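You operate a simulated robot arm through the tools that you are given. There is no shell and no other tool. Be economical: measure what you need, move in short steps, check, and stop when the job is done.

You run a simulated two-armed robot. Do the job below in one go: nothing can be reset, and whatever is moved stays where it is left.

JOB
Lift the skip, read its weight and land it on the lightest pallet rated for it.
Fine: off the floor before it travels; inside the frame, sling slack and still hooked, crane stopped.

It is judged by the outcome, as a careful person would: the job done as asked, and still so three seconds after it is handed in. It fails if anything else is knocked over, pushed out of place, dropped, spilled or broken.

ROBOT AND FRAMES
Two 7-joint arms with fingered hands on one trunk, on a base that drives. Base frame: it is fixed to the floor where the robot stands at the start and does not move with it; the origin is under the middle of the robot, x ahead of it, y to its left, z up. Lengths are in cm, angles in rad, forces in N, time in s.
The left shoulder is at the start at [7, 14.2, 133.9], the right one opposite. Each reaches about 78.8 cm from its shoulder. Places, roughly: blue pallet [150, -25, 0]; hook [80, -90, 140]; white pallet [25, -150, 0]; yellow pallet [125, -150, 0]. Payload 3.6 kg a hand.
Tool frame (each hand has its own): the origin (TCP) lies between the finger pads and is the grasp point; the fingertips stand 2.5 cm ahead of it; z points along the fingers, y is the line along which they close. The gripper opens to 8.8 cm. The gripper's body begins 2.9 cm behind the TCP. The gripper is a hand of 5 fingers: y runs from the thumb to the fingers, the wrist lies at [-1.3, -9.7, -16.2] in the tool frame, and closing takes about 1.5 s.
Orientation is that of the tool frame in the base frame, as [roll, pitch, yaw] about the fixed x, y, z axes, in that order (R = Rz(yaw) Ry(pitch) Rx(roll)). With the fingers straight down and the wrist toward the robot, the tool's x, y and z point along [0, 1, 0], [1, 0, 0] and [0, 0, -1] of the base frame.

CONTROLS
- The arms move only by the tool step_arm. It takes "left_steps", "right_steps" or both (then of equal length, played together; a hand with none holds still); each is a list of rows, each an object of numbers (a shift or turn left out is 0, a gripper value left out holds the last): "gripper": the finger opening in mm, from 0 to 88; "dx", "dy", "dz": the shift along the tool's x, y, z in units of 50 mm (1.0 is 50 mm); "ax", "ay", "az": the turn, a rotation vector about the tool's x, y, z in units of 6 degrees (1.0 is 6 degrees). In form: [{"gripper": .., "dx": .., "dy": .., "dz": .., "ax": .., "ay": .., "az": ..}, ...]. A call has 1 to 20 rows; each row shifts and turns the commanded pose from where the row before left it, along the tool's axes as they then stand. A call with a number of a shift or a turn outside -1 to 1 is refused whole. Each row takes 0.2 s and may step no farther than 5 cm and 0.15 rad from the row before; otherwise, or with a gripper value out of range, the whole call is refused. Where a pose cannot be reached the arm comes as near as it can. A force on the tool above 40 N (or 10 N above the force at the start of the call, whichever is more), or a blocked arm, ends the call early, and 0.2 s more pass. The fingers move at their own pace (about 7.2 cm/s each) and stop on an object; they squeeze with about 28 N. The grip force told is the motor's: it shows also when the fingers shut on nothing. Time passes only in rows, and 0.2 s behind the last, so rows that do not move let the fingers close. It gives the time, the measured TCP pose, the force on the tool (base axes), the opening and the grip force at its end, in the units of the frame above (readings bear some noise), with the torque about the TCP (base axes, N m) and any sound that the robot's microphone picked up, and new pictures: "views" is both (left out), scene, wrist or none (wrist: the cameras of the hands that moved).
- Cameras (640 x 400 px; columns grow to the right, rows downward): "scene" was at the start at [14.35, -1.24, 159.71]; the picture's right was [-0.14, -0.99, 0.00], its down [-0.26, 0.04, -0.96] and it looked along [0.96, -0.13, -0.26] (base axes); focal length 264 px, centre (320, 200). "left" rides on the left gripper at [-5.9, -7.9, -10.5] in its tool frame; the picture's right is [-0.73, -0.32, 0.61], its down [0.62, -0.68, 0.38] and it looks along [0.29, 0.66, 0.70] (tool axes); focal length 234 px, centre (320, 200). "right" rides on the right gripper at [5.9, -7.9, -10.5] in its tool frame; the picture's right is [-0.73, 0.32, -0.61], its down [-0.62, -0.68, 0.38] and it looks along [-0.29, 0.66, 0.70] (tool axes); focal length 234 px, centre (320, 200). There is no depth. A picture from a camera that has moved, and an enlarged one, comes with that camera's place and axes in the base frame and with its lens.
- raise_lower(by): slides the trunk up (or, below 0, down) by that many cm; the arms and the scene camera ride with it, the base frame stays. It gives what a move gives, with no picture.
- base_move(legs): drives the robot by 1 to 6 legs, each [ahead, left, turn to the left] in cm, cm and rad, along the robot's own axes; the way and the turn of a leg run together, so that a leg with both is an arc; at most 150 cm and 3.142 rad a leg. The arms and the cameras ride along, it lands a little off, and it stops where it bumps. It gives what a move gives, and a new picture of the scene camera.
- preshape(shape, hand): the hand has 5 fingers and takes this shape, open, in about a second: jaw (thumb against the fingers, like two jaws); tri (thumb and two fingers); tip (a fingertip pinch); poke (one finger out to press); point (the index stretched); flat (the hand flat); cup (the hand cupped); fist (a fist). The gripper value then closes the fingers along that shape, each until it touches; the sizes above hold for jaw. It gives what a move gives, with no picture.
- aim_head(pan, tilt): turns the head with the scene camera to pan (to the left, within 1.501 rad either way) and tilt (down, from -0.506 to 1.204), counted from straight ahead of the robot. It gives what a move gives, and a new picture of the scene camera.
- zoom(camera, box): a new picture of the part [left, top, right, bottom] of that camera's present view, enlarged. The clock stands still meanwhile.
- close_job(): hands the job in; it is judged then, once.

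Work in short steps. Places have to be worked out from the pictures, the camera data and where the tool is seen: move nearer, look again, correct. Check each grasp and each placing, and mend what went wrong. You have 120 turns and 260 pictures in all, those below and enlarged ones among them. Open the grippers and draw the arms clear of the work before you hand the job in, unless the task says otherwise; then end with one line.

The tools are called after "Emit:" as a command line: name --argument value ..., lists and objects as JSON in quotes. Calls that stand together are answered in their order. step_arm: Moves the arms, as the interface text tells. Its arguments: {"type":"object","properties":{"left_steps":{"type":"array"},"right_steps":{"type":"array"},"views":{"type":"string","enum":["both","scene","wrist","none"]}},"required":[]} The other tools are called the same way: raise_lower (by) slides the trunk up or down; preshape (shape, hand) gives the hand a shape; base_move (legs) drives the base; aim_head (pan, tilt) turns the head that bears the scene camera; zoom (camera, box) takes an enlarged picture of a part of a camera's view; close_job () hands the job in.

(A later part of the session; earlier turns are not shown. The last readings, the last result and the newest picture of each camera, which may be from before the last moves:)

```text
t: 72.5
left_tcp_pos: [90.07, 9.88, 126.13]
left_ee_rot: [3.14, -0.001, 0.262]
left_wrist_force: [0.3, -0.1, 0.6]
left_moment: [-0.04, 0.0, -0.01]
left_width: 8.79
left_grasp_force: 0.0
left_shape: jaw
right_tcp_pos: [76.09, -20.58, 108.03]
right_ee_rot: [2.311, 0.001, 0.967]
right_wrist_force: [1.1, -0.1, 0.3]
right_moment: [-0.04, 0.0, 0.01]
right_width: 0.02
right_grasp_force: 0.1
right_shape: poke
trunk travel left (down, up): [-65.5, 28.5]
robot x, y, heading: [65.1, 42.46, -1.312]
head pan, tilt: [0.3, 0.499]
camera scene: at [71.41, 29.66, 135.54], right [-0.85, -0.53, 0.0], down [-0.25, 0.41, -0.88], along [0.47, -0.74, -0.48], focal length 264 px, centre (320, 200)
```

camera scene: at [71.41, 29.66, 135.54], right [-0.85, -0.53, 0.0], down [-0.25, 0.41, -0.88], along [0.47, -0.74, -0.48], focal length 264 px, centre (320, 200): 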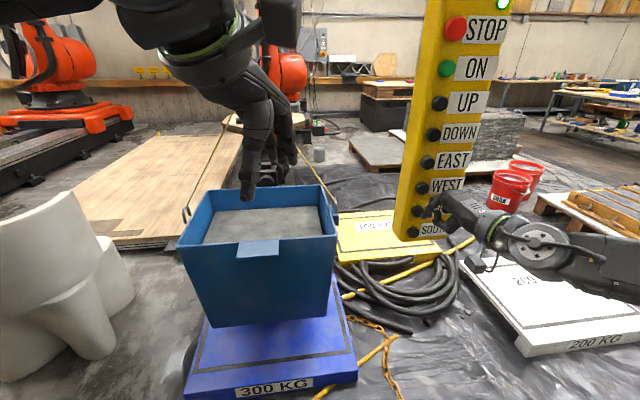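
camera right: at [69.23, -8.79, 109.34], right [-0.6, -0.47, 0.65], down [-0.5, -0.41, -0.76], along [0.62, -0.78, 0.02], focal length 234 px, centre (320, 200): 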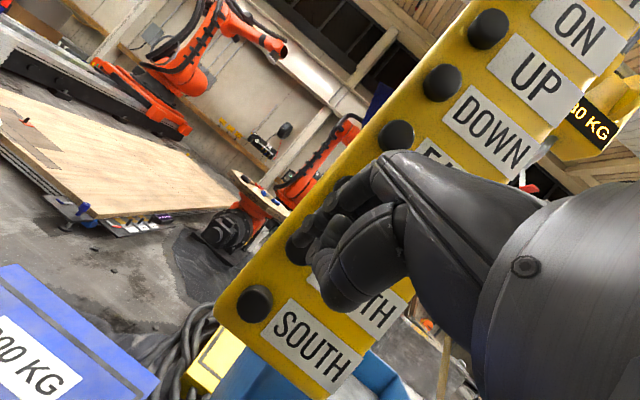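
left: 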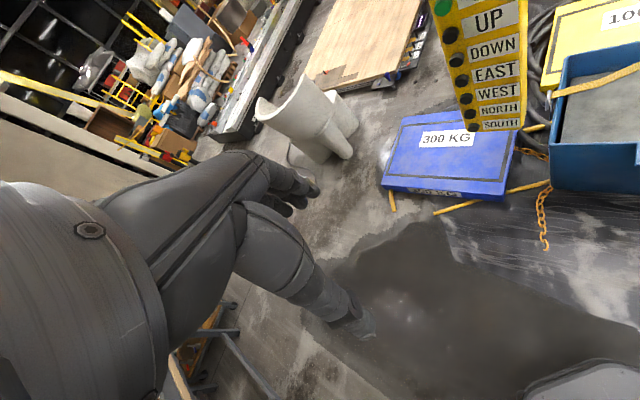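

Now about 8 cm WEST needed. Trunk up 5.5 to WEST, press ~1.1 s, and also get the left wrist camera's view.

Emit:
raise_lower --by 5.5

Emit:
step_arm --right_steps '[{"dy": 0.1, "dz": 0.11}, {"dy": 0.12, "dz": 0.134}, {"dy": 0.12, "dz": 0.134}, {}, {}, {}, {"dy": -0.34, "dz": -0.378}, {}, {}, {}, {}]' --left_steps '[{}, {}, {}, {}, {}, {}, {}, {}, {}, {}, {}]' --views "both"

```text
t: 73.5
left_tcp_pos: [89.96, 9.84, 131.45]
left_ee_rot: [3.141, -0.001, 0.262]
left_wrist_force: [0.2, -0.2, 0.2]
left_moment: [0.04, 0.01, 0.0]
left_width: 8.77
left_grasp_force: 0.0
left_shape: jaw
right_tcp_pos: [76.2, -20.69, 113.55]
right_ee_rot: [2.312, 0.0, 0.97]
right_wrist_force: [0.8, 0.1, -0.2]
right_moment: [-0.01, -0.02, -0.01]
right_width: 0.03
right_grasp_force: 0.0
right_shape: poke
trunk travel left (down, up): [-71.0, 23.0]
robot x, y, heading: [65.06, 42.07, -1.311]
head pan, tilt: [0.3, 0.499]
```

```text
t: 75.9
left_tcp_pos: [90.03, 9.84, 131.53]
left_ee_rot: [3.141, 0.002, 0.262]
left_wrist_force: [-0.2, 0.2, 0.1]
left_moment: [-0.02, 0.04, -0.01]
left_width: 8.78
left_grasp_force: 0.1
left_shape: jaw
right_tcp_pos: [76.14, -20.67, 113.58]
right_ee_rot: [2.311, 0.001, 0.967]
right_wrist_force: [-0.6, 0.6, 0.0]
right_moment: [0.0, 0.0, 0.04]
right_width: 0.0
right_grasp_force: 0.1
right_shape: poke
trunk travel left (down, up): [-71.0, 23.0]
robot x, y, heading: [65.21, 42.37, -1.311]
head pan, tilt: [0.3, 0.499]
heard: click
camera scene: at [71.4, 29.67, 141.04], right [-0.85, -0.53, 0.0], down [-0.25, 0.41, -0.88], along [0.47, -0.74, -0.48], focal length 264 px, centre (320, 200)
camera right: at [68.6, -8.38, 114.85], right [-0.6, -0.47, 0.65], down [-0.5, -0.41, -0.76], along [0.62, -0.78, 0.02], focal length 234 px, centre (320, 200)
camera left: at [82.48, 15.96, 142.05], right [-0.79, 0.12, -0.61], down [0.43, 0.82, -0.38], along [0.45, -0.56, -0.7], focal length 234 px, centre (320, 200)
```

scene: 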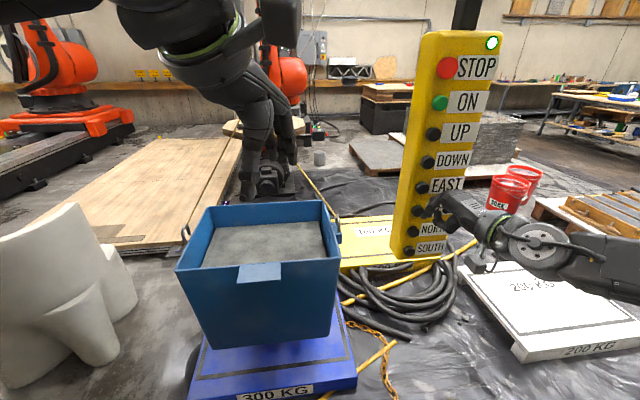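
right: 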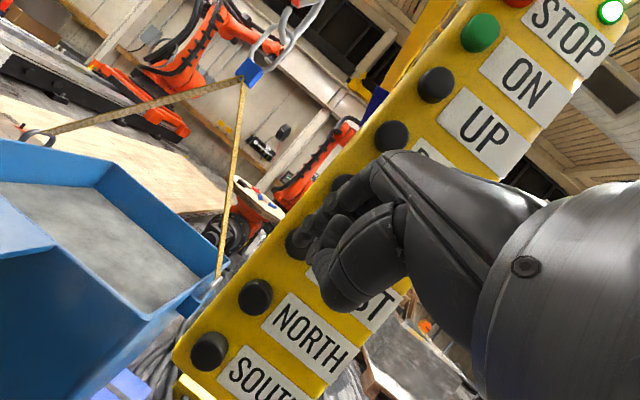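
left: 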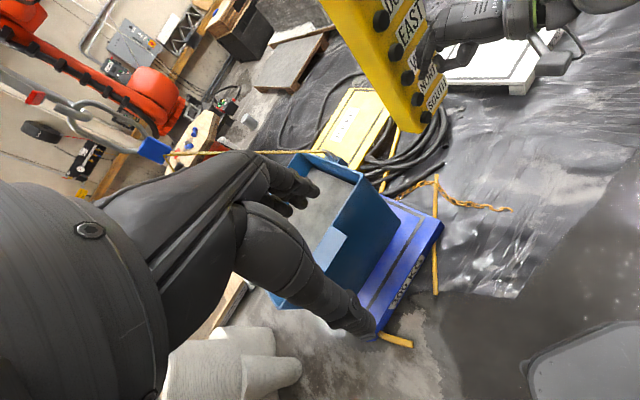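

Front margins look roughly right. I go to DOWN (trunk up 11) and lower briefly to judge the alignment closer to the pallet.

Emit:
raise_lower --by 11

Emit:
aim_head --pan 0.55 --tilt 0.65

Emit:
step_arm --right_steps '[{"dy": 0.1, "dz": 0.11}]' --views "wrist"

```text
t: 77.3
left_tcp_pos: [90.13, 9.77, 142.48]
left_ee_rot: [-3.142, 0.001, 0.262]
left_wrist_force: [-0.9, 1.1, 0.4]
left_moment: [0.01, 0.01, -0.01]
left_width: 8.79
left_grasp_force: 0.0
left_shape: jaw
right_tcp_pos: [76.16, -20.6, 124.48]
right_ee_rot: [2.311, 0.002, 0.967]
right_wrist_force: [-0.2, 0.3, 0.7]
right_moment: [-0.01, 0.02, 0.0]
right_width: 0.0
right_grasp_force: 0.1
right_shape: poke
trunk travel left (down, up): [-82.0, 12.0]
robot x, y, heading: [65.3, 42.21, -1.311]
head pan, tilt: [0.3, 0.499]
```

```text
t: 78.1
left_tcp_pos: [90.18, 9.77, 142.49]
left_ee_rot: [3.141, 0.0, 0.262]
left_wrist_force: [1.1, 0.3, 0.1]
left_moment: [-0.01, -0.03, -0.01]
left_width: 8.78
left_grasp_force: 0.0
left_shape: jaw
right_tcp_pos: [76.08, -20.58, 124.49]
right_ee_rot: [2.311, 0.002, 0.967]
right_wrist_force: [0.7, -0.3, -0.4]
right_moment: [0.01, -0.01, 0.0]
right_width: 0.01
right_grasp_force: 0.0
right_shape: poke
trunk travel left (down, up): [-82.0, 12.0]
robot x, y, heading: [65.19, 42.16, -1.31]
head pan, tilt: [0.55, 0.649]
camera scene: at [72.83, 31.38, 150.71], right [-0.69, -0.72, 0.0], down [-0.44, 0.42, -0.8], along [0.58, -0.55, -0.6], focal length 264 px, centre (320, 200)
```

scene: 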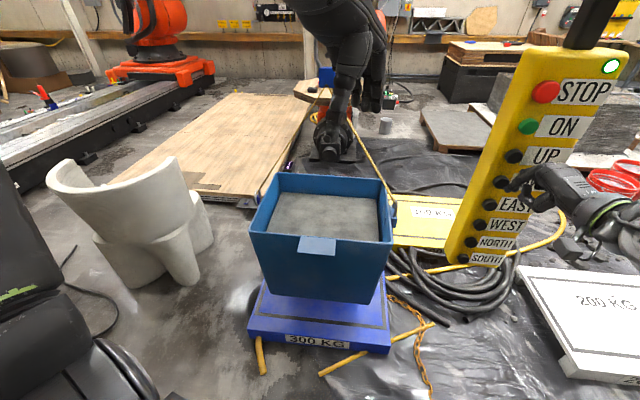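

```text
t: 78.5
left_tcp_pos: [90.11, 9.8, 142.56]
left_ee_rot: [3.141, 0.002, 0.261]
left_wrist_force: [0.3, 0.0, 0.0]
left_moment: [-0.02, 0.0, 0.01]
left_width: 8.79
left_grasp_force: 0.1
left_shape: jaw
right_tcp_pos: [76.81, -21.05, 124.53]
right_ee_rot: [2.31, 0.001, 0.966]
right_wrist_force: [-1.5, 0.0, 0.0]
right_moment: [0.03, 0.01, -0.01]
right_width: 0.01
right_grasp_force: 0.1
right_shape: poke
trunk travel left (down, up): [-82.0, 12.0]
robot x, y, heading: [65.28, 42.36, -1.312]
head pan, tilt: [0.55, 0.649]
camera right: at [69.24, -8.84, 125.83], right [-0.6, -0.47, 0.65], down [-0.5, -0.41, -0.76], along [0.62, -0.78, 0.02], focal length 234 px, centre (320, 200)
```

right: 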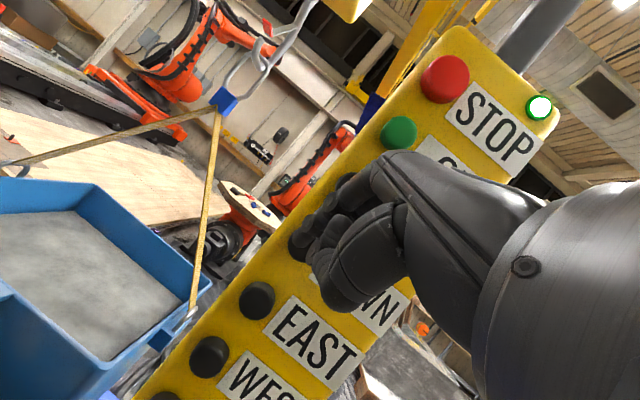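

Very good view now, nearly face-on. I press DOWN for ~0.8 s and look closely.

Emit:
step_arm --right_steps '[{"dy": 0.12, "dz": 0.134}, {"dy": 0.12, "dz": 0.134}, {}, {}, {"dy": -0.24, "dz": -0.268}, {}, {}, {}]' --views "none"

Emit:
zoom --camera "scene" --box '[220, 150, 420, 370]'

```text
t: 80.3
left_tcp_pos: [89.99, 9.87, 142.5]
left_ee_rot: [3.141, 0.0, 0.262]
left_wrist_force: [-0.5, 0.5, -0.5]
left_moment: [0.04, 0.02, -0.01]
left_width: 8.76
left_grasp_force: 0.0
left_shape: jaw
right_tcp_pos: [76.63, -21.04, 124.41]
right_ee_rot: [2.312, 0.0, 0.968]
right_wrist_force: [0.8, -1.1, 1.2]
right_moment: [0.01, -0.04, 0.03]
right_width: 0.0
right_grasp_force: 0.1
right_shape: poke
trunk travel left (down, up): [-82.0, 12.0]
robot x, y, heading: [65.17, 41.89, -1.314]
head pan, tilt: [0.55, 0.649]
heard: click
```

```text
1.82 times, centred on (320, 260) of scene
camera zoom: at [72.8, 31.39, 150.71], right [-0.69, -0.72, 0.0], down [-0.44, 0.42, -0.8], along [0.58, -0.55, -0.6], focal length 480 px, centre (320, 91)
```

zoom: 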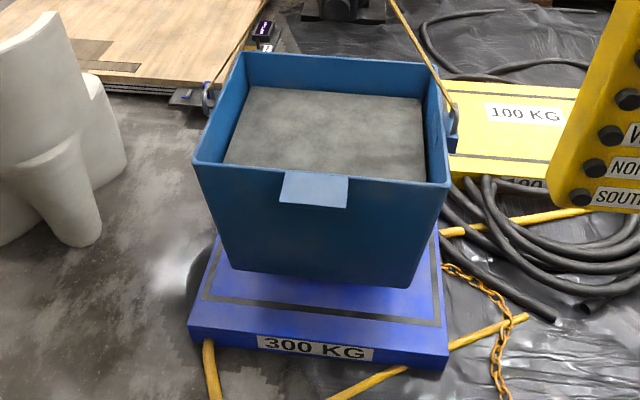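

Lateral centering looks good; skip still ~10 cm above the pallet. Lower ~6 cm more.

Emit:
step_arm --right_steps '[{"dy": 0.12, "dz": 0.134}, {"dy": 0.12, "dz": 0.134}, {}, {}, {}, {"dy": -0.24, "dz": -0.268}, {}, {}, {}]' --views "none"

Emit:
zoom --camera "scene" --box '[220, 150, 420, 370]'

```text
t: 82.3
left_tcp_pos: [90.12, 9.72, 142.59]
left_ee_rot: [-3.141, -0.002, 0.261]
left_wrist_force: [-0.1, -0.8, -0.1]
left_moment: [-0.02, 0.01, -0.03]
left_width: 8.75
left_grasp_force: 0.0
left_shape: jaw
right_tcp_pos: [76.67, -21.13, 124.64]
right_ee_rot: [2.311, 0.0, 0.971]
right_wrist_force: [-0.5, 0.0, 0.0]
right_moment: [0.01, 0.0, -0.06]
right_width: 0.0
right_grasp_force: 0.1
right_shape: poke
trunk travel left (down, up): [-82.0, 12.0]
robot x, y, heading: [65.14, 41.89, -1.309]
head pan, tilt: [0.55, 0.649]
heard: click
```

```text
1.82 times, centred on (320, 260) of scene
camera zoom: at [72.81, 31.38, 150.7], right [-0.69, -0.72, 0.0], down [-0.44, 0.42, -0.8], along [0.58, -0.55, -0.6], focal length 480 px, centre (320, 91)
```

zoom: 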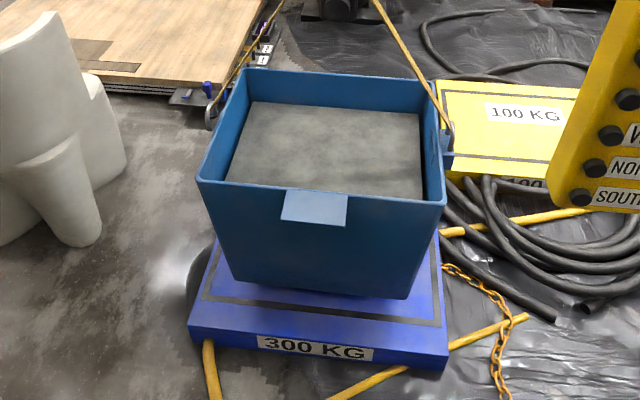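

The pallet is thinner than I thought (~5–6 cm), so I need to know exactly how the frame sits on the pallet. The yellow and white ones share the design; I zoom on them.

Emit:
aim_head --pan 0.0 --tilt 0.65

Emit:
zoom --camera "scene" --box '[380, 150, 640, 370]'

```text
t: 83.3
left_tcp_pos: [90.08, 9.74, 142.49]
left_ee_rot: [-3.141, 0.002, 0.262]
left_wrist_force: [0.1, 0.6, 0.2]
left_moment: [-0.02, 0.0, -0.02]
left_width: 8.75
left_grasp_force: 0.1
left_shape: jaw
right_tcp_pos: [76.69, -21.1, 124.6]
right_ee_rot: [2.311, 0.0, 0.969]
right_wrist_force: [0.6, -0.4, 0.2]
right_moment: [0.02, 0.03, 0.0]
right_width: 0.02
right_grasp_force: 0.1
right_shape: poke
trunk travel left (down, up): [-82.0, 12.0]
robot x, y, heading: [65.24, 42.3, -1.311]
head pan, tilt: [0.0, 0.649]
camera scene: at [68.79, 29.0, 150.7], right [-0.97, -0.26, 0.0], down [-0.16, 0.58, -0.8], along [0.21, -0.77, -0.6], focal length 264 px, centre (320, 200)
```

scene: 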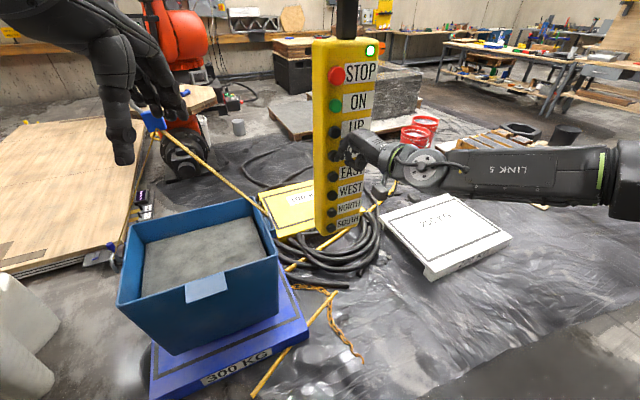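

```text
1.82 times, centred on (510, 260) of scene
camera zoom: at [68.79, 29.0, 150.7], right [-0.97, -0.26, 0.0], down [-0.16, 0.58, -0.8], along [0.21, -0.77, -0.6], focal length 480 px, centre (-26, 91)
```

zoom: 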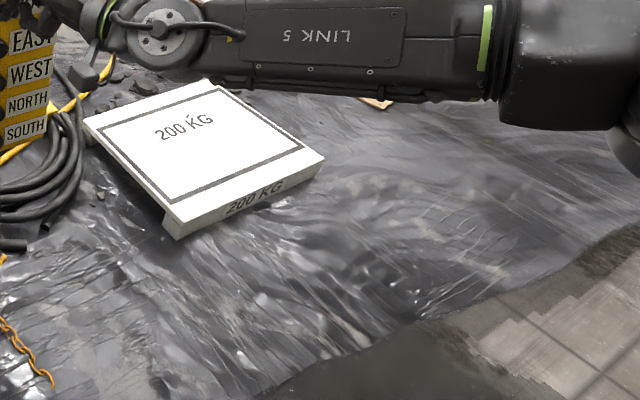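

Frames are centred on pallets, roughly 72×48 cm inside. I lower further (≈5 cm) with the better viewpoint.

Emit:
step_arm --right_steps '[{"dy": 0.12, "dz": 0.134}, {"dy": 0.12, "dz": 0.134}, {}, {}, {}, {"dy": -0.24, "dz": -0.268}, {}, {}]' --views "none"

Emit:
aim_head --pan 0.55 --tilt 0.65

Emit:
zoom --camera "scene" --box '[230, 200, 410, 370]'

```text
t: 85.1
left_tcp_pos: [90.16, 9.75, 142.48]
left_ee_rot: [-3.141, 0.002, 0.262]
left_wrist_force: [0.2, -0.5, -0.7]
left_moment: [-0.02, 0.01, -0.01]
left_width: 8.75
left_grasp_force: 0.1
left_shape: jaw
right_tcp_pos: [76.77, -21.07, 124.55]
right_ee_rot: [2.312, 0.001, 0.967]
right_wrist_force: [-1.4, 0.7, 0.3]
right_moment: [-0.01, -0.01, -0.02]
right_width: 0.0
right_grasp_force: 0.1
right_shape: poke
trunk travel left (down, up): [-82.0, 12.0]
robot x, y, heading: [65.4, 42.32, -1.313]
head pan, tilt: [0.0, 0.649]
heard: click
```

```text
t: 86.0
left_tcp_pos: [90.08, 9.8, 142.55]
left_ee_rot: [-3.14, 0.0, 0.262]
left_wrist_force: [0.0, 0.0, -0.4]
left_moment: [0.02, -0.01, 0.01]
left_width: 8.76
left_grasp_force: 0.1
left_shape: jaw
right_tcp_pos: [76.8, -20.96, 124.59]
right_ee_rot: [2.309, 0.001, 0.967]
right_wrist_force: [-0.5, 0.4, -0.6]
right_moment: [-0.01, 0.01, 0.0]
right_width: 0.05
right_grasp_force: 0.0
right_shape: poke
trunk travel left (down, up): [-82.0, 12.0]
robot x, y, heading: [65.57, 42.49, -1.309]
head pan, tilt: [0.55, 0.649]
camera scene: at [72.81, 31.39, 150.7], right [-0.69, -0.72, 0.0], down [-0.44, 0.42, -0.8], along [0.58, -0.55, -0.6], focal length 264 px, centre (320, 200)
```

scene: 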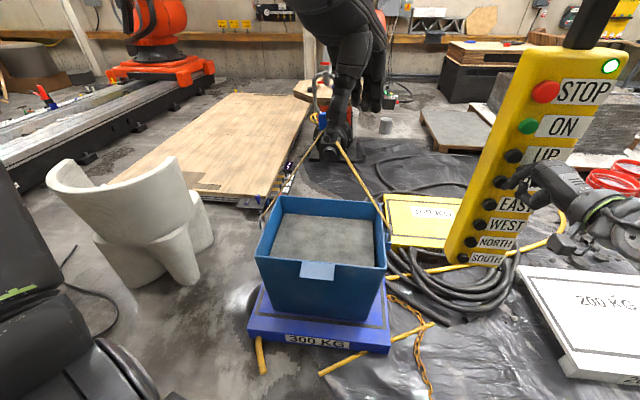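

```text
2.35 times, centred on (320, 285) of scene
camera zoom: at [72.81, 31.39, 150.7], right [-0.69, -0.72, 0.0], down [-0.44, 0.42, -0.8], along [0.58, -0.55, -0.6], focal length 620 px, centre (320, 0)
```

zoom: 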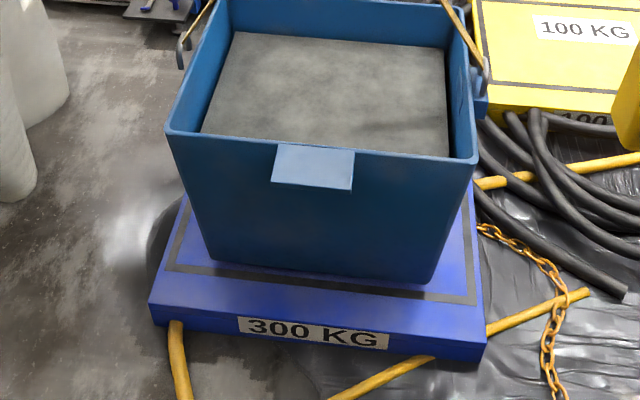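

Close above the pallet. I check the display to be sure it's still hanging, since the skip front is near the front frame line and I want ~3–4 cm EAST.

Emit:
aim_head --pan 0.5 --tilt 0.15

```text
t: 87.0
left_tcp_pos: [90.09, 9.76, 142.55]
left_ee_rot: [-3.141, 0.0, 0.262]
left_wrist_force: [-0.3, -0.7, 0.1]
left_moment: [-0.04, 0.0, 0.0]
left_width: 8.77
left_grasp_force: 0.1
left_shape: jaw
right_tcp_pos: [76.75, -20.91, 124.68]
right_ee_rot: [2.309, 0.001, 0.967]
right_wrist_force: [0.1, 0.1, -0.1]
right_moment: [-0.01, 0.01, -0.04]
right_width: 0.03
right_grasp_force: 0.0
right_shape: poke
trunk travel left (down, up): [-82.0, 12.0]
robot x, y, heading: [65.27, 42.28, -1.311]
head pan, tilt: [0.499, 0.15]
camera scene: at [72.93, 30.65, 155.27], right [-0.72, -0.69, 0.0], down [-0.1, 0.11, -0.99], along [0.68, -0.72, -0.15], focal length 264 px, centre (320, 200)
```

scene: 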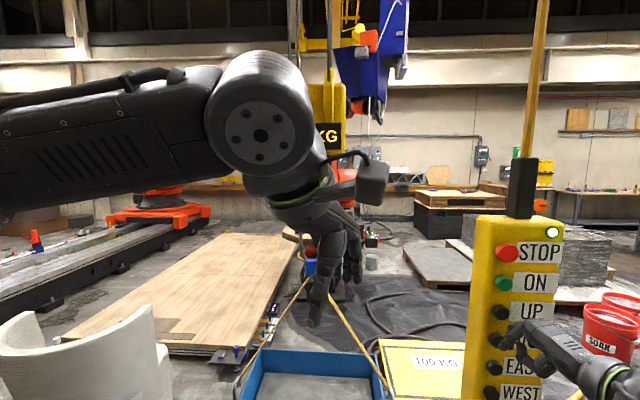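

The left hand blocks the display; I move it 13 cm to my left.

Emit:
step_arm --left_steps '[{"dx": 0.9}, {"dx": 0.9}, {"dx": 0.9}]' --views "scene"

```text
t: 87.8
left_tcp_pos: [102.15, 8.23, 140.13]
left_ee_rot: [3.141, 0.001, 0.259]
left_wrist_force: [0.6, -0.7, 0.8]
left_moment: [-0.02, 0.03, -0.03]
left_width: 8.75
left_grasp_force: 0.0
left_shape: jaw
left hand out of reach, approached as far as the arm can: row 1, 2, 3
right_tcp_pos: [76.82, -21.02, 124.63]
right_ee_rot: [2.309, 0.001, 0.967]
right_wrist_force: [-0.5, -0.1, -0.1]
right_moment: [-0.03, -0.03, 0.02]
right_width: 0.0
right_grasp_force: 0.0
right_shape: poke
trunk travel left (down, up): [-82.0, 12.0]
robot x, y, heading: [65.06, 42.02, -1.314]
head pan, tilt: [0.499, 0.15]
camera scene: at [73.04, 30.64, 155.27], right [-0.72, -0.69, 0.0], down [-0.1, 0.11, -0.99], along [0.68, -0.72, -0.15], focal length 264 px, centre (320, 200)
```

scene: 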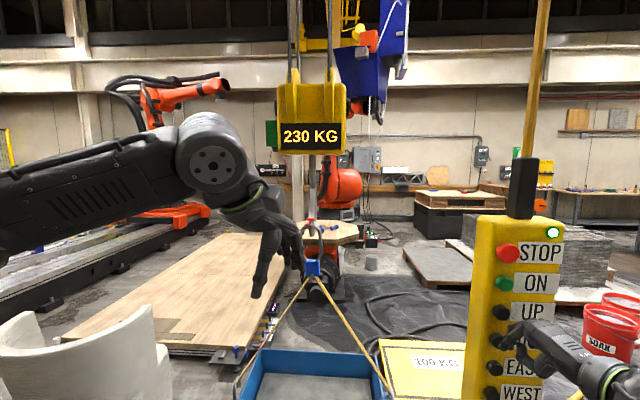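

Still 230 KG and readable now. A short EAST tap (~2.5 cm) to centre front-to-back: trunk down 5.5 and tap.

Emit:
raise_lower --by -5.5

Emit:
step_arm --right_steps '[{"dy": 0.12, "dz": 0.134}, {"dy": 0.12, "dz": 0.134}, {}, {"dy": -0.24, "dz": -0.268}, {}, {}, {}, {}]' --views "none"

Emit:
aim_head --pan 0.55 --tilt 0.65

Emit:
zoom --camera "scene" --box '[230, 200, 410, 370]'

```text
t: 88.7
left_tcp_pos: [101.92, 8.3, 134.76]
left_ee_rot: [3.141, 0.0, 0.259]
left_wrist_force: [0.6, 0.3, -0.2]
left_moment: [-0.02, 0.02, -0.02]
left_width: 8.76
left_grasp_force: 0.1
left_shape: jaw
right_tcp_pos: [76.67, -21.01, 119.13]
right_ee_rot: [2.311, 0.0, 0.968]
right_wrist_force: [-0.2, -1.5, -0.9]
right_moment: [0.0, -0.01, 0.02]
right_width: 0.0
right_grasp_force: 0.1
right_shape: poke
trunk travel left (down, up): [-76.5, 17.5]
robot x, y, heading: [65.36, 42.41, -1.309]
head pan, tilt: [0.499, 0.15]
```

```text
t: 90.5
left_tcp_pos: [101.94, 8.23, 134.66]
left_ee_rot: [3.141, -0.001, 0.261]
left_wrist_force: [0.1, -0.5, -0.4]
left_moment: [0.0, -0.01, -0.02]
left_width: 8.78
left_grasp_force: 0.2
left_shape: jaw
right_tcp_pos: [76.8, -20.95, 119.2]
right_ee_rot: [2.31, 0.001, 0.968]
right_wrist_force: [0.0, 0.8, -0.4]
right_moment: [0.02, 0.0, -0.01]
right_width: 0.0
right_grasp_force: 0.0
right_shape: poke
trunk travel left (down, up): [-76.5, 17.5]
robot x, y, heading: [65.12, 42.1, -1.308]
head pan, tilt: [0.499, 0.15]
heard: click
```

```text
t: 91.5
left_tcp_pos: [101.96, 8.17, 134.65]
left_ee_rot: [-3.141, 0.001, 0.259]
left_wrist_force: [0.5, 0.6, 0.1]
left_moment: [-0.03, -0.01, -0.01]
left_width: 8.79
left_grasp_force: 0.0
left_shape: jaw
right_tcp_pos: [76.77, -20.95, 119.01]
right_ee_rot: [2.312, 0.002, 0.965]
right_wrist_force: [0.2, 0.2, 0.3]
right_moment: [0.02, -0.02, 0.0]
right_width: 0.01
right_grasp_force: 0.1
right_shape: poke
trunk travel left (down, up): [-76.5, 17.5]
robot x, y, heading: [65.16, 42.18, -1.313]
head pan, tilt: [0.55, 0.649]
camera scene: at [72.83, 31.39, 145.21], right [-0.69, -0.72, 0.0], down [-0.44, 0.42, -0.8], along [0.58, -0.55, -0.6], focal length 264 px, centre (320, 200)
```

scene: 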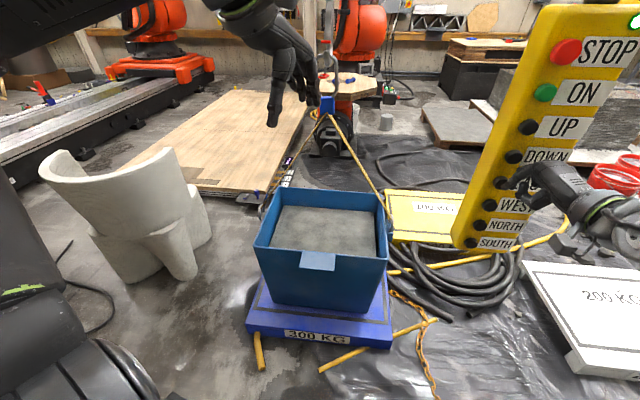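

```text
2.35 times, centred on (320, 285) of scene
camera zoom: at [72.83, 31.39, 145.21], right [-0.69, -0.72, 0.0], down [-0.44, 0.42, -0.8], along [0.58, -0.55, -0.6], focal length 620 px, centre (320, 0)
```

zoom: 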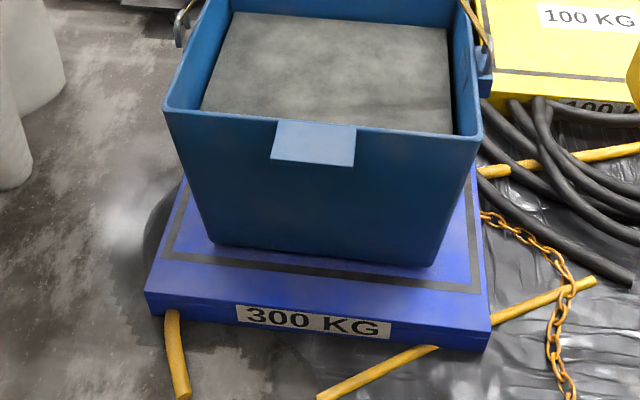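

Better. Now lower the rest: trunk up 5.5 to DOWN, short press with 1 hold.

Emit:
raise_lower --by 5.5

Emit:
step_arm --right_steps '[{"dy": 0.12, "dz": 0.134}, {"dy": 0.12, "dz": 0.134}, {}, {"dy": -0.24, "dz": -0.268}, {}, {}]' --views "none"

Emit:
zoom --camera "scene" --box '[230, 200, 410, 370]'

```text
t: 92.4
left_tcp_pos: [102.0, 8.28, 140.25]
left_ee_rot: [-3.141, 0.001, 0.26]
left_wrist_force: [0.7, 0.3, 0.0]
left_moment: [-0.01, 0.01, -0.01]
left_width: 8.78
left_grasp_force: 0.1
left_shape: jaw
right_tcp_pos: [76.71, -21.08, 124.49]
right_ee_rot: [2.31, 0.002, 0.967]
right_wrist_force: [-0.7, -0.5, -0.1]
right_moment: [-0.01, 0.01, 0.0]
right_width: 0.01
right_grasp_force: 0.0
right_shape: poke
trunk travel left (down, up): [-82.0, 12.0]
robot x, y, heading: [64.99, 42.41, -1.31]
head pan, tilt: [0.55, 0.649]
```

```text
t: 93.8
left_tcp_pos: [102.05, 8.21, 140.16]
left_ee_rot: [-3.14, 0.003, 0.262]
left_wrist_force: [0.4, 0.0, 0.3]
left_moment: [-0.02, 0.02, 0.0]
left_width: 8.76
left_grasp_force: 0.0
left_shape: jaw
right_tcp_pos: [76.89, -21.03, 124.68]
right_ee_rot: [2.311, 0.002, 0.967]
right_wrist_force: [-0.2, -0.3, -1.1]
right_moment: [0.0, -0.03, 0.01]
right_width: 0.0
right_grasp_force: 0.1
right_shape: poke
trunk travel left (down, up): [-82.0, 12.0]
robot x, y, heading: [64.85, 41.86, -1.312]
head pan, tilt: [0.55, 0.649]
heard: click
```

```text
2.35 times, centred on (320, 285) of scene
camera zoom: at [72.89, 31.38, 150.7], right [-0.69, -0.72, 0.0], down [-0.44, 0.42, -0.8], along [0.58, -0.55, -0.6], focal length 620 px, centre (320, 0)
```

zoom: 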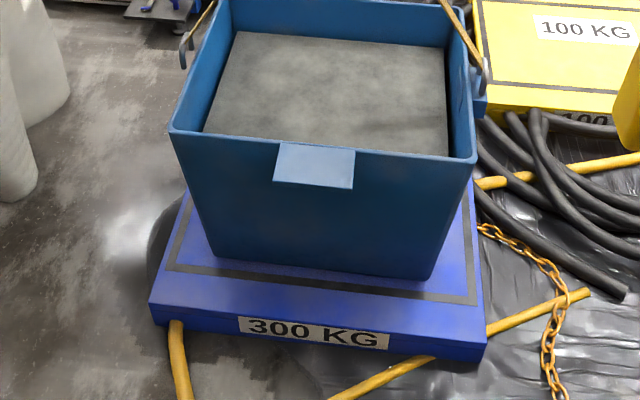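

Still hovering. Another short DOWN.

Emit:
step_arm --right_steps '[{"dy": 0.12, "dz": 0.134}, {"dy": 0.12, "dz": 0.134}, {}, {"dy": -0.24, "dz": -0.268}, {}, {}]' --views "none"

Emit:
zoom --camera "scene" --box '[240, 250, 400, 360]'

Emit:
aim_head --pan 0.5 --tilt 0.3

```text
t: 95.2
left_tcp_pos: [102.16, 8.29, 140.24]
left_ee_rot: [3.141, 0.001, 0.262]
left_wrist_force: [1.2, -0.3, 0.0]
left_moment: [-0.02, 0.02, -0.01]
left_width: 8.78
left_grasp_force: 0.1
left_shape: jaw
right_tcp_pos: [76.68, -21.08, 124.76]
right_ee_rot: [2.309, 0.002, 0.967]
right_wrist_force: [0.2, 0.9, 0.2]
right_moment: [0.03, -0.02, 0.04]
right_width: 0.0
right_grasp_force: 0.1
right_shape: poke
trunk travel left (down, up): [-82.0, 12.0]
robot x, y, heading: [65.21, 41.93, -1.314]
head pan, tilt: [0.55, 0.649]
heard: click
```

```text
3.64 times, centred on (320, 305) of scene
camera zoom: at [72.88, 31.38, 150.7], right [-0.69, -0.72, 0.0], down [-0.44, 0.42, -0.8], along [0.58, -0.55, -0.6], focal length 959 px, centre (320, -182)
```

zoom: 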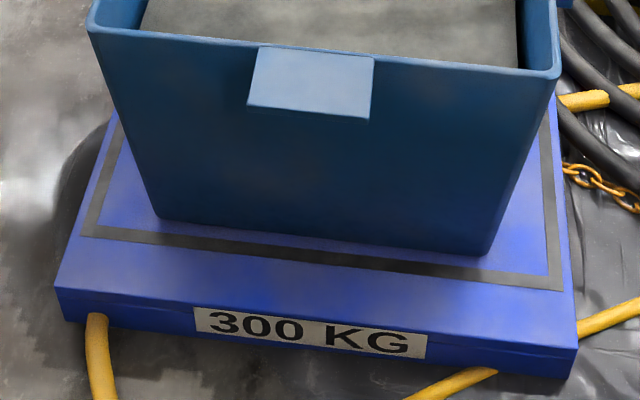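

```text
t: 96.0
left_tcp_pos: [102.03, 8.23, 140.16]
left_ee_rot: [-3.141, 0.001, 0.26]
left_wrist_force: [1.2, -0.5, 0.0]
left_moment: [0.03, 0.02, -0.01]
left_width: 8.79
left_grasp_force: 0.1
left_shape: jaw
right_tcp_pos: [76.91, -21.08, 124.84]
right_ee_rot: [2.312, 0.0, 0.968]
right_wrist_force: [0.0, -1.1, -0.4]
right_moment: [-0.04, -0.01, 0.02]
right_width: 0.0
right_grasp_force: 0.0
right_shape: poke
trunk travel left (down, up): [-82.0, 12.0]
robot x, y, heading: [65.15, 42.58, -1.313]
head pan, tilt: [0.499, 0.3]
camera scene: at [72.97, 30.6, 153.87], right [-0.72, -0.69, 0.0], down [-0.2, 0.22, -0.95], along [0.66, -0.69, -0.3], focal length 264 px, centre (320, 200)
```

scene: 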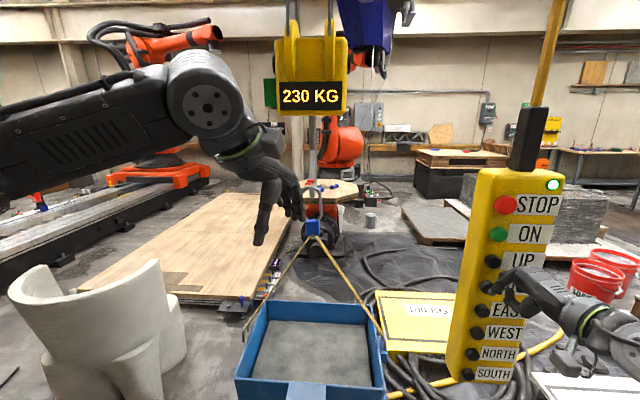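

Still hanging just above the pallet; the front would land right at the line, so one more very short EAST tap (~2 cm).

Emit:
raise_lower --by -5.5

Emit:
step_arm --right_steps '[{"dy": 0.12, "dz": 0.134}, {"dy": 0.12, "dz": 0.134}, {"dy": -0.24, "dz": -0.268}, {}, {}, {}, {}]' --views "none"

Emit:
raise_lower --by 5.5

Emit:
aim_head --pan 0.55 --tilt 0.65

Emit:
zoom --camera "scene" --box '[240, 250, 400, 360]'

```text
t: 97.0
left_tcp_pos: [102.08, 8.28, 134.8]
left_ee_rot: [3.142, -0.001, 0.26]
left_wrist_force: [0.2, -0.6, 0.0]
left_moment: [0.0, 0.02, 0.01]
left_width: 8.79
left_grasp_force: 0.1
left_shape: jaw
right_tcp_pos: [76.86, -20.93, 119.23]
right_ee_rot: [2.31, 0.001, 0.967]
right_wrist_force: [0.4, 0.7, -0.3]
right_moment: [0.01, 0.02, 0.05]
right_width: 0.0
right_grasp_force: 0.0
right_shape: poke
trunk travel left (down, up): [-76.5, 17.5]
robot x, y, heading: [65.02, 41.6, -1.309]
head pan, tilt: [0.499, 0.3]
```

```text
t: 98.6
left_tcp_pos: [102.05, 8.2, 134.67]
left_ee_rot: [-3.14, 0.002, 0.26]
left_wrist_force: [-0.6, -0.2, 1.2]
left_moment: [0.02, 0.0, 0.01]
left_width: 8.76
left_grasp_force: 0.0
left_shape: jaw
right_tcp_pos: [76.75, -21.03, 119.21]
right_ee_rot: [2.311, 0.002, 0.965]
right_wrist_force: [0.0, 0.5, -0.4]
right_moment: [-0.02, 0.03, 0.01]
right_width: 0.0
right_grasp_force: 0.1
right_shape: poke
trunk travel left (down, up): [-76.5, 17.5]
robot x, y, heading: [65.33, 42.3, -1.309]
head pan, tilt: [0.499, 0.3]
heard: click
```

```text
t: 99.6
left_tcp_pos: [102.12, 8.14, 140.26]
left_ee_rot: [-3.142, 0.002, 0.261]
left_wrist_force: [-1.0, 0.3, 0.5]
left_moment: [0.02, 0.01, -0.01]
left_width: 8.76
left_grasp_force: 0.1
left_shape: jaw
right_tcp_pos: [76.81, -21.05, 124.73]
right_ee_rot: [2.31, 0.001, 0.966]
right_wrist_force: [-0.4, 0.3, 0.5]
right_moment: [0.01, 0.02, 0.02]
right_width: 0.01
right_grasp_force: 0.0
right_shape: poke
trunk travel left (down, up): [-82.0, 12.0]
robot x, y, heading: [64.87, 42.41, -1.312]
head pan, tilt: [0.499, 0.3]
```

```text
t: 100.4
left_tcp_pos: [102.04, 8.26, 140.23]
left_ee_rot: [-3.141, 0.002, 0.262]
left_wrist_force: [-0.4, -0.2, -0.4]
left_moment: [0.0, -0.03, 0.0]
left_width: 8.8
left_grasp_force: 0.0
left_shape: jaw
right_tcp_pos: [76.7, -21.08, 124.72]
right_ee_rot: [2.309, 0.001, 0.969]
right_wrist_force: [-0.3, 0.6, 0.8]
right_moment: [-0.02, 0.01, -0.02]
right_width: 0.0
right_grasp_force: 0.0
right_shape: poke
trunk travel left (down, up): [-82.0, 12.0]
robot x, y, heading: [65.24, 42.08, -1.315]
head pan, tilt: [0.55, 0.649]
camera scene: at [72.84, 31.39, 150.71], right [-0.69, -0.72, 0.0], down [-0.44, 0.42, -0.8], along [0.58, -0.55, -0.6], focal length 264 px, centre (320, 200)
```

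scene: 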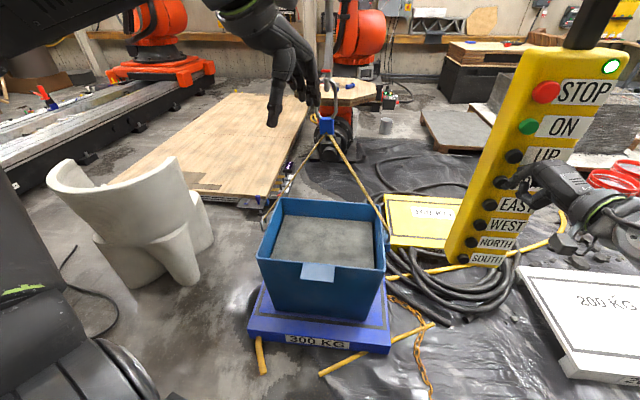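

```text
3.64 times, centred on (320, 305) of scene
camera zoom: at [72.84, 31.39, 150.71], right [-0.69, -0.72, 0.0], down [-0.44, 0.42, -0.8], along [0.58, -0.55, -0.6], focal length 959 px, centre (320, -182)
```

zoom: 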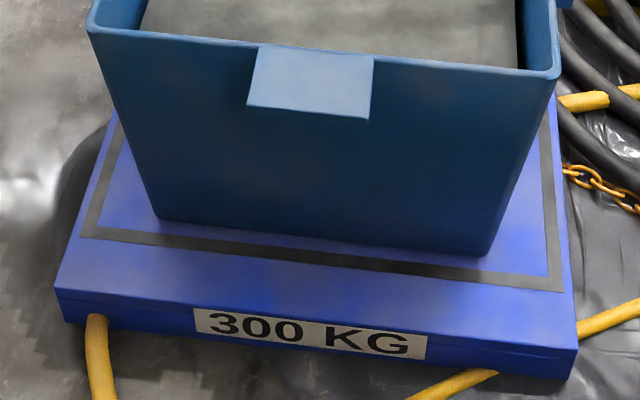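

No visible change from that tap (too short). I press DOWN with 2 holds and check position and display.

Emit:
step_arm --right_steps '[{"dy": 0.12, "dz": 0.134}, {"dy": 0.12, "dz": 0.134}, {}, {}, {"dy": -0.24, "dz": -0.268}, {}, {}]' --views "none"

Emit:
zoom --camera "scene" --box '[240, 250, 400, 360]'

Emit:
aim_head --pan 0.5 --tilt 0.3

```text
t: 102.0
left_tcp_pos: [102.11, 8.25, 140.14]
left_ee_rot: [3.141, 0.002, 0.26]
left_wrist_force: [-0.2, -0.7, -0.6]
left_moment: [0.02, -0.03, -0.01]
left_width: 8.76
left_grasp_force: 0.1
left_shape: jaw
right_tcp_pos: [76.74, -21.07, 124.71]
right_ee_rot: [2.311, 0.001, 0.968]
right_wrist_force: [-0.6, -0.2, 0.3]
right_moment: [-0.02, 0.0, 0.02]
right_width: 0.0
right_grasp_force: 0.1
right_shape: poke
trunk travel left (down, up): [-82.0, 12.0]
robot x, y, heading: [65.06, 42.23, -1.305]
head pan, tilt: [0.55, 0.649]
heard: click
```

```text
3.64 times, centred on (320, 305) of scene
camera zoom: at [72.9, 31.37, 150.7], right [-0.69, -0.72, 0.0], down [-0.44, 0.42, -0.8], along [0.58, -0.55, -0.6], focal length 959 px, centre (320, -182)
```

zoom: 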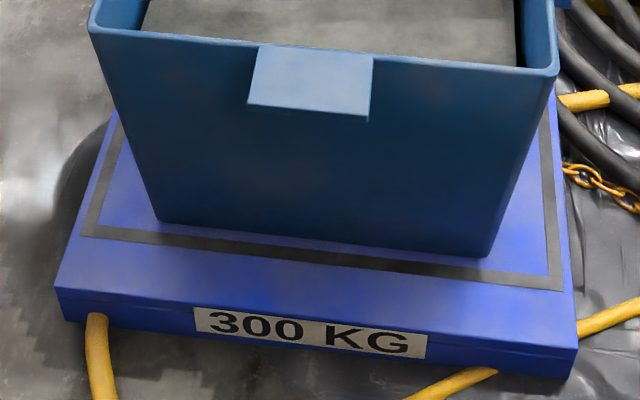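

```text
t: 102.8
left_tcp_pos: [101.93, 8.34, 140.15]
left_ee_rot: [-3.141, 0.001, 0.26]
left_wrist_force: [0.0, 0.0, 0.2]
left_moment: [0.01, 0.04, -0.03]
left_width: 8.75
left_grasp_force: 0.1
left_shape: jaw
right_tcp_pos: [76.56, -20.97, 124.57]
right_ee_rot: [2.31, 0.002, 0.966]
right_wrist_force: [0.1, 0.4, -0.6]
right_moment: [0.01, 0.01, -0.02]
right_width: 0.0
right_grasp_force: 0.1
right_shape: poke
trunk travel left (down, up): [-82.0, 12.0]
robot x, y, heading: [65.14, 41.93, -1.309]
head pan, tilt: [0.499, 0.3]
camera scene: at [72.96, 30.61, 153.87], right [-0.72, -0.69, 0.0], down [-0.2, 0.21, -0.95], along [0.66, -0.69, -0.3], focal length 264 px, centre (320, 200)
```

scene: 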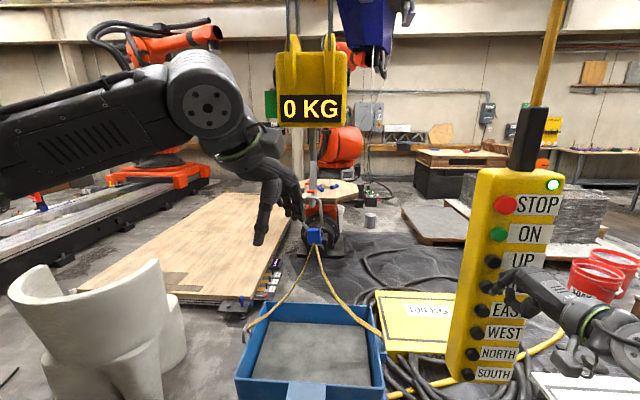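

0 KG with the sling slack and still hooked: landed. I check the rear margin with the left wrist camera.

Emit:
step_arm --left_steps '[{}]' --views "wrist"

Emit:
aim_head --pan 0.1 --tilt 0.65

```text
t: 103.2
left_tcp_pos: [101.98, 8.39, 140.17]
left_ee_rot: [-3.14, 0.002, 0.26]
left_wrist_force: [-0.5, 0.2, -0.3]
left_moment: [-0.03, 0.01, 0.0]
left_width: 8.77
left_grasp_force: 0.0
left_shape: jaw
right_tcp_pos: [76.66, -20.96, 124.66]
right_ee_rot: [2.311, 0.001, 0.968]
right_wrist_force: [0.0, -0.1, 0.1]
right_moment: [-0.01, -0.01, 0.0]
right_width: 0.0
right_grasp_force: 0.1
right_shape: poke
trunk travel left (down, up): [-82.0, 12.0]
robot x, y, heading: [65.14, 41.99, -1.311]
head pan, tilt: [0.499, 0.3]
camera left: at [94.41, 14.45, 150.71], right [-0.79, 0.12, -0.61], down [0.43, 0.82, -0.38], along [0.45, -0.56, -0.7], focal length 234 px, centre (320, 200)
```

left: 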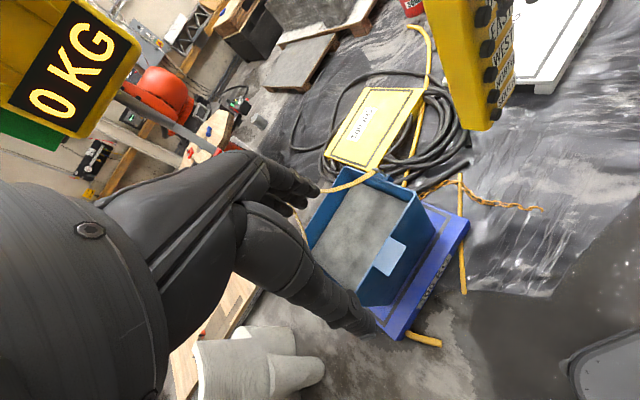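

```text
t: 104.1
left_tcp_pos: [102.05, 8.27, 140.2]
left_ee_rot: [-3.14, 0.002, 0.26]
left_wrist_force: [0.4, 0.0, -0.2]
left_moment: [0.03, 0.0, 0.01]
left_width: 8.76
left_grasp_force: 0.1
left_shape: jaw
right_tcp_pos: [76.69, -21.03, 124.6]
right_ee_rot: [2.31, 0.002, 0.966]
right_wrist_force: [-1.1, -0.2, -0.4]
right_moment: [0.01, -0.01, 0.04]
right_width: 0.01
right_grasp_force: 0.0
right_shape: poke
trunk travel left (down, up): [-82.0, 12.0]
robot x, y, heading: [65.04, 42.3, -1.312]
head pan, tilt: [0.099, 0.649]
camera scene: at [69.61, 29.26, 150.71], right [-0.94, -0.35, 0.0], down [-0.21, 0.57, -0.8], along [0.28, -0.75, -0.6], focal length 264 px, centre (320, 200)
```

scene: 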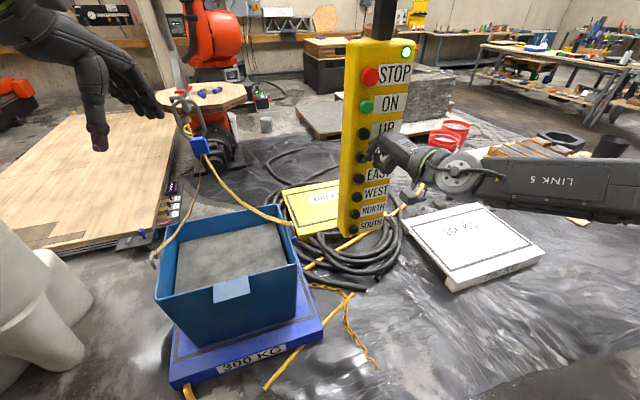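

Emit:
zoom --camera "left" --box '[330, 140, 490, 350]'

Emit:
zoom --camera "scene" --box '[140, 190, 340, 400]'

```text
1.90 times, centred on (410, 245) of left
camera zoom: at [94.41, 14.46, 150.72], right [-0.79, 0.12, -0.61], down [0.43, 0.82, -0.38], along [0.45, -0.56, -0.7], focal length 446 px, centre (149, 114)
```

zoom: 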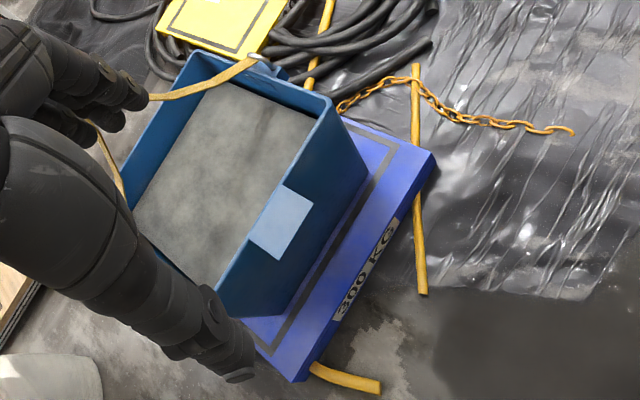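

```text
1.90 times, centred on (240, 295) of scene
camera zoom: at [69.61, 29.26, 150.71], right [-0.94, -0.35, 0.0], down [-0.21, 0.57, -0.8], along [0.28, -0.75, -0.6], focal length 502 px, centre (472, 19)
```

zoom: 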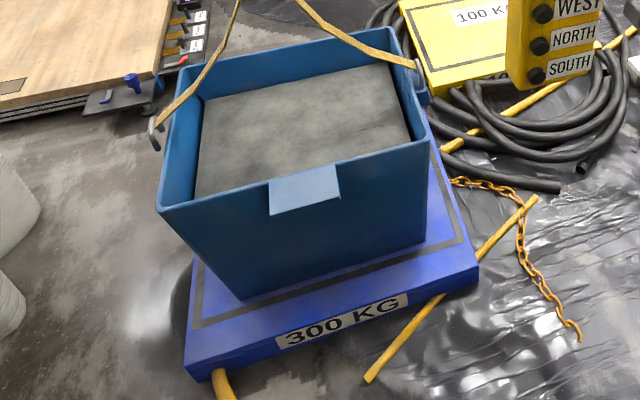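

Skip is centred in the frame by my estimates (≈3–4 cm front and back, ~10 cm at the sides). Now I go up to the STOP button: retreat a little, trunk up 11.5, arm up 4.5.

Emit:
step_arm --right_steps '[{"dy": -0.2, "dz": -0.223}]' --views "none"

Emit:
raise_lower --by 11.5

Emit:
step_arm --right_steps '[{"dy": 0.334, "dz": -0.301}, {"dy": 0.334, "dz": -0.301}]' --views "wrist"

```text
t: 104.5
left_tcp_pos: [101.71, 8.42, 140.32]
left_ee_rot: [3.141, -0.001, 0.261]
left_wrist_force: [-0.4, 0.1, -0.6]
left_moment: [0.02, 0.02, 0.01]
left_width: 8.76
left_grasp_force: 0.0
left_shape: jaw
right_tcp_pos: [75.31, -20.17, 124.81]
right_ee_rot: [2.31, 0.001, 0.967]
right_wrist_force: [0.2, 0.1, 0.3]
right_moment: [-0.02, -0.01, 0.0]
right_width: 0.01
right_grasp_force: 0.1
right_shape: poke
trunk travel left (down, up): [-82.0, 12.0]
robot x, y, heading: [65.36, 42.02, -1.314]
head pan, tilt: [0.099, 0.649]
```

```text
t: 106.0
left_tcp_pos: [102.16, 8.17, 151.7]
left_ee_rot: [-3.141, 0.004, 0.26]
left_wrist_force: [-0.6, 0.1, 0.0]
left_moment: [0.01, 0.0, 0.0]
left_width: 8.77
left_grasp_force: 0.1
left_shape: jaw
right_tcp_pos: [75.49, -20.24, 136.18]
right_ee_rot: [2.311, 0.001, 0.967]
right_wrist_force: [0.1, -0.3, 0.7]
right_moment: [0.0, -0.01, 0.01]
right_width: 0.0
right_grasp_force: 0.1
right_shape: poke
trunk travel left (down, up): [-93.5, 0.5]
robot x, y, heading: [65.2, 42.01, -1.311]
head pan, tilt: [0.099, 0.649]
```

```text
t: 106.6
left_tcp_pos: [102.0, 8.3, 151.75]
left_ee_rot: [3.14, 0.002, 0.26]
left_wrist_force: [0.0, 0.7, -0.6]
left_moment: [-0.02, 0.02, -0.01]
left_width: 8.77
left_grasp_force: 0.1
left_shape: jaw
right_tcp_pos: [75.49, -20.06, 140.8]
right_ee_rot: [2.312, 0.0, 0.967]
right_wrist_force: [0.3, -0.2, -0.5]
right_moment: [-0.02, -0.01, 0.02]
right_width: 0.0
right_grasp_force: 0.0
right_shape: poke
trunk travel left (down, up): [-93.5, 0.5]
robot x, y, heading: [65.27, 41.78, -1.31]
head pan, tilt: [0.099, 0.649]
camera right: at [67.98, -7.86, 142.05], right [-0.6, -0.47, 0.65], down [-0.5, -0.41, -0.76], along [0.62, -0.78, 0.02], focal length 234 px, centre (320, 200)
```

right: 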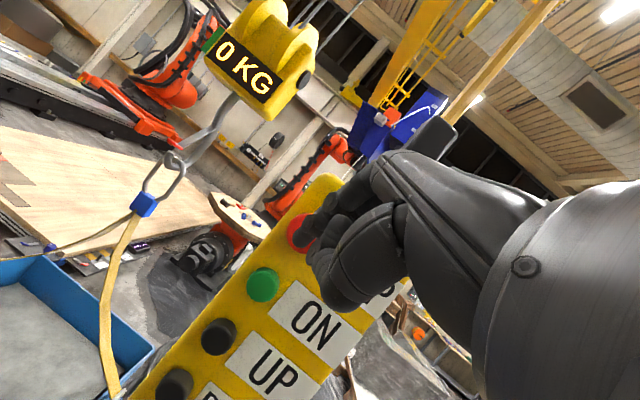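

The fingertip is in front of STOP. Press it and release.

Emit:
step_arm --right_steps '[{"dy": 0.17, "dz": 0.189}, {"dy": 0.17, "dz": 0.189}, {"dy": 0.1, "dz": 0.111}, {}, {"dy": -0.3, "dz": -0.333}, {"dy": -0.5, "dz": -0.557}]' --views "wrist"

```text
t: 108.0
left_tcp_pos: [101.76, 8.53, 151.87]
left_ee_rot: [3.139, -0.002, 0.261]
left_wrist_force: [-0.2, -1.2, -0.2]
left_moment: [0.03, 0.0, 0.0]
left_width: 8.75
left_grasp_force: 0.1
left_shape: jaw
right_tcp_pos: [73.09, -18.62, 140.72]
right_ee_rot: [2.307, -0.001, 0.968]
right_wrist_force: [-0.6, 0.2, -0.6]
right_moment: [-0.02, -0.01, 0.03]
right_width: 0.0
right_grasp_force: 0.0
right_shape: poke
trunk travel left (down, up): [-93.5, 0.5]
robot x, y, heading: [64.99, 42.1, -1.314]
head pan, tilt: [0.099, 0.649]
heard: click
camera right: at [65.52, -6.26, 142.03], right [-0.6, -0.47, 0.65], down [-0.5, -0.41, -0.76], along [0.62, -0.78, 0.02], focal length 234 px, centre (320, 200)
```

right: 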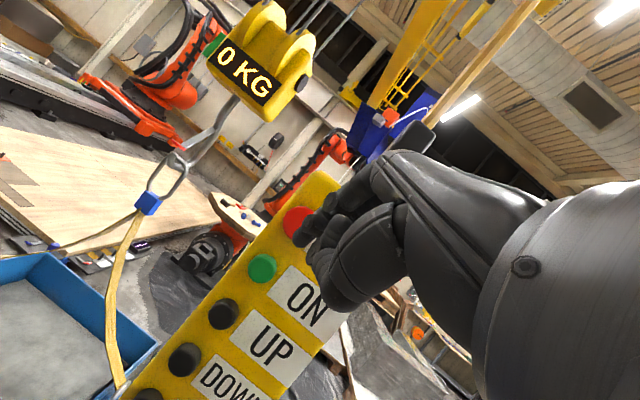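

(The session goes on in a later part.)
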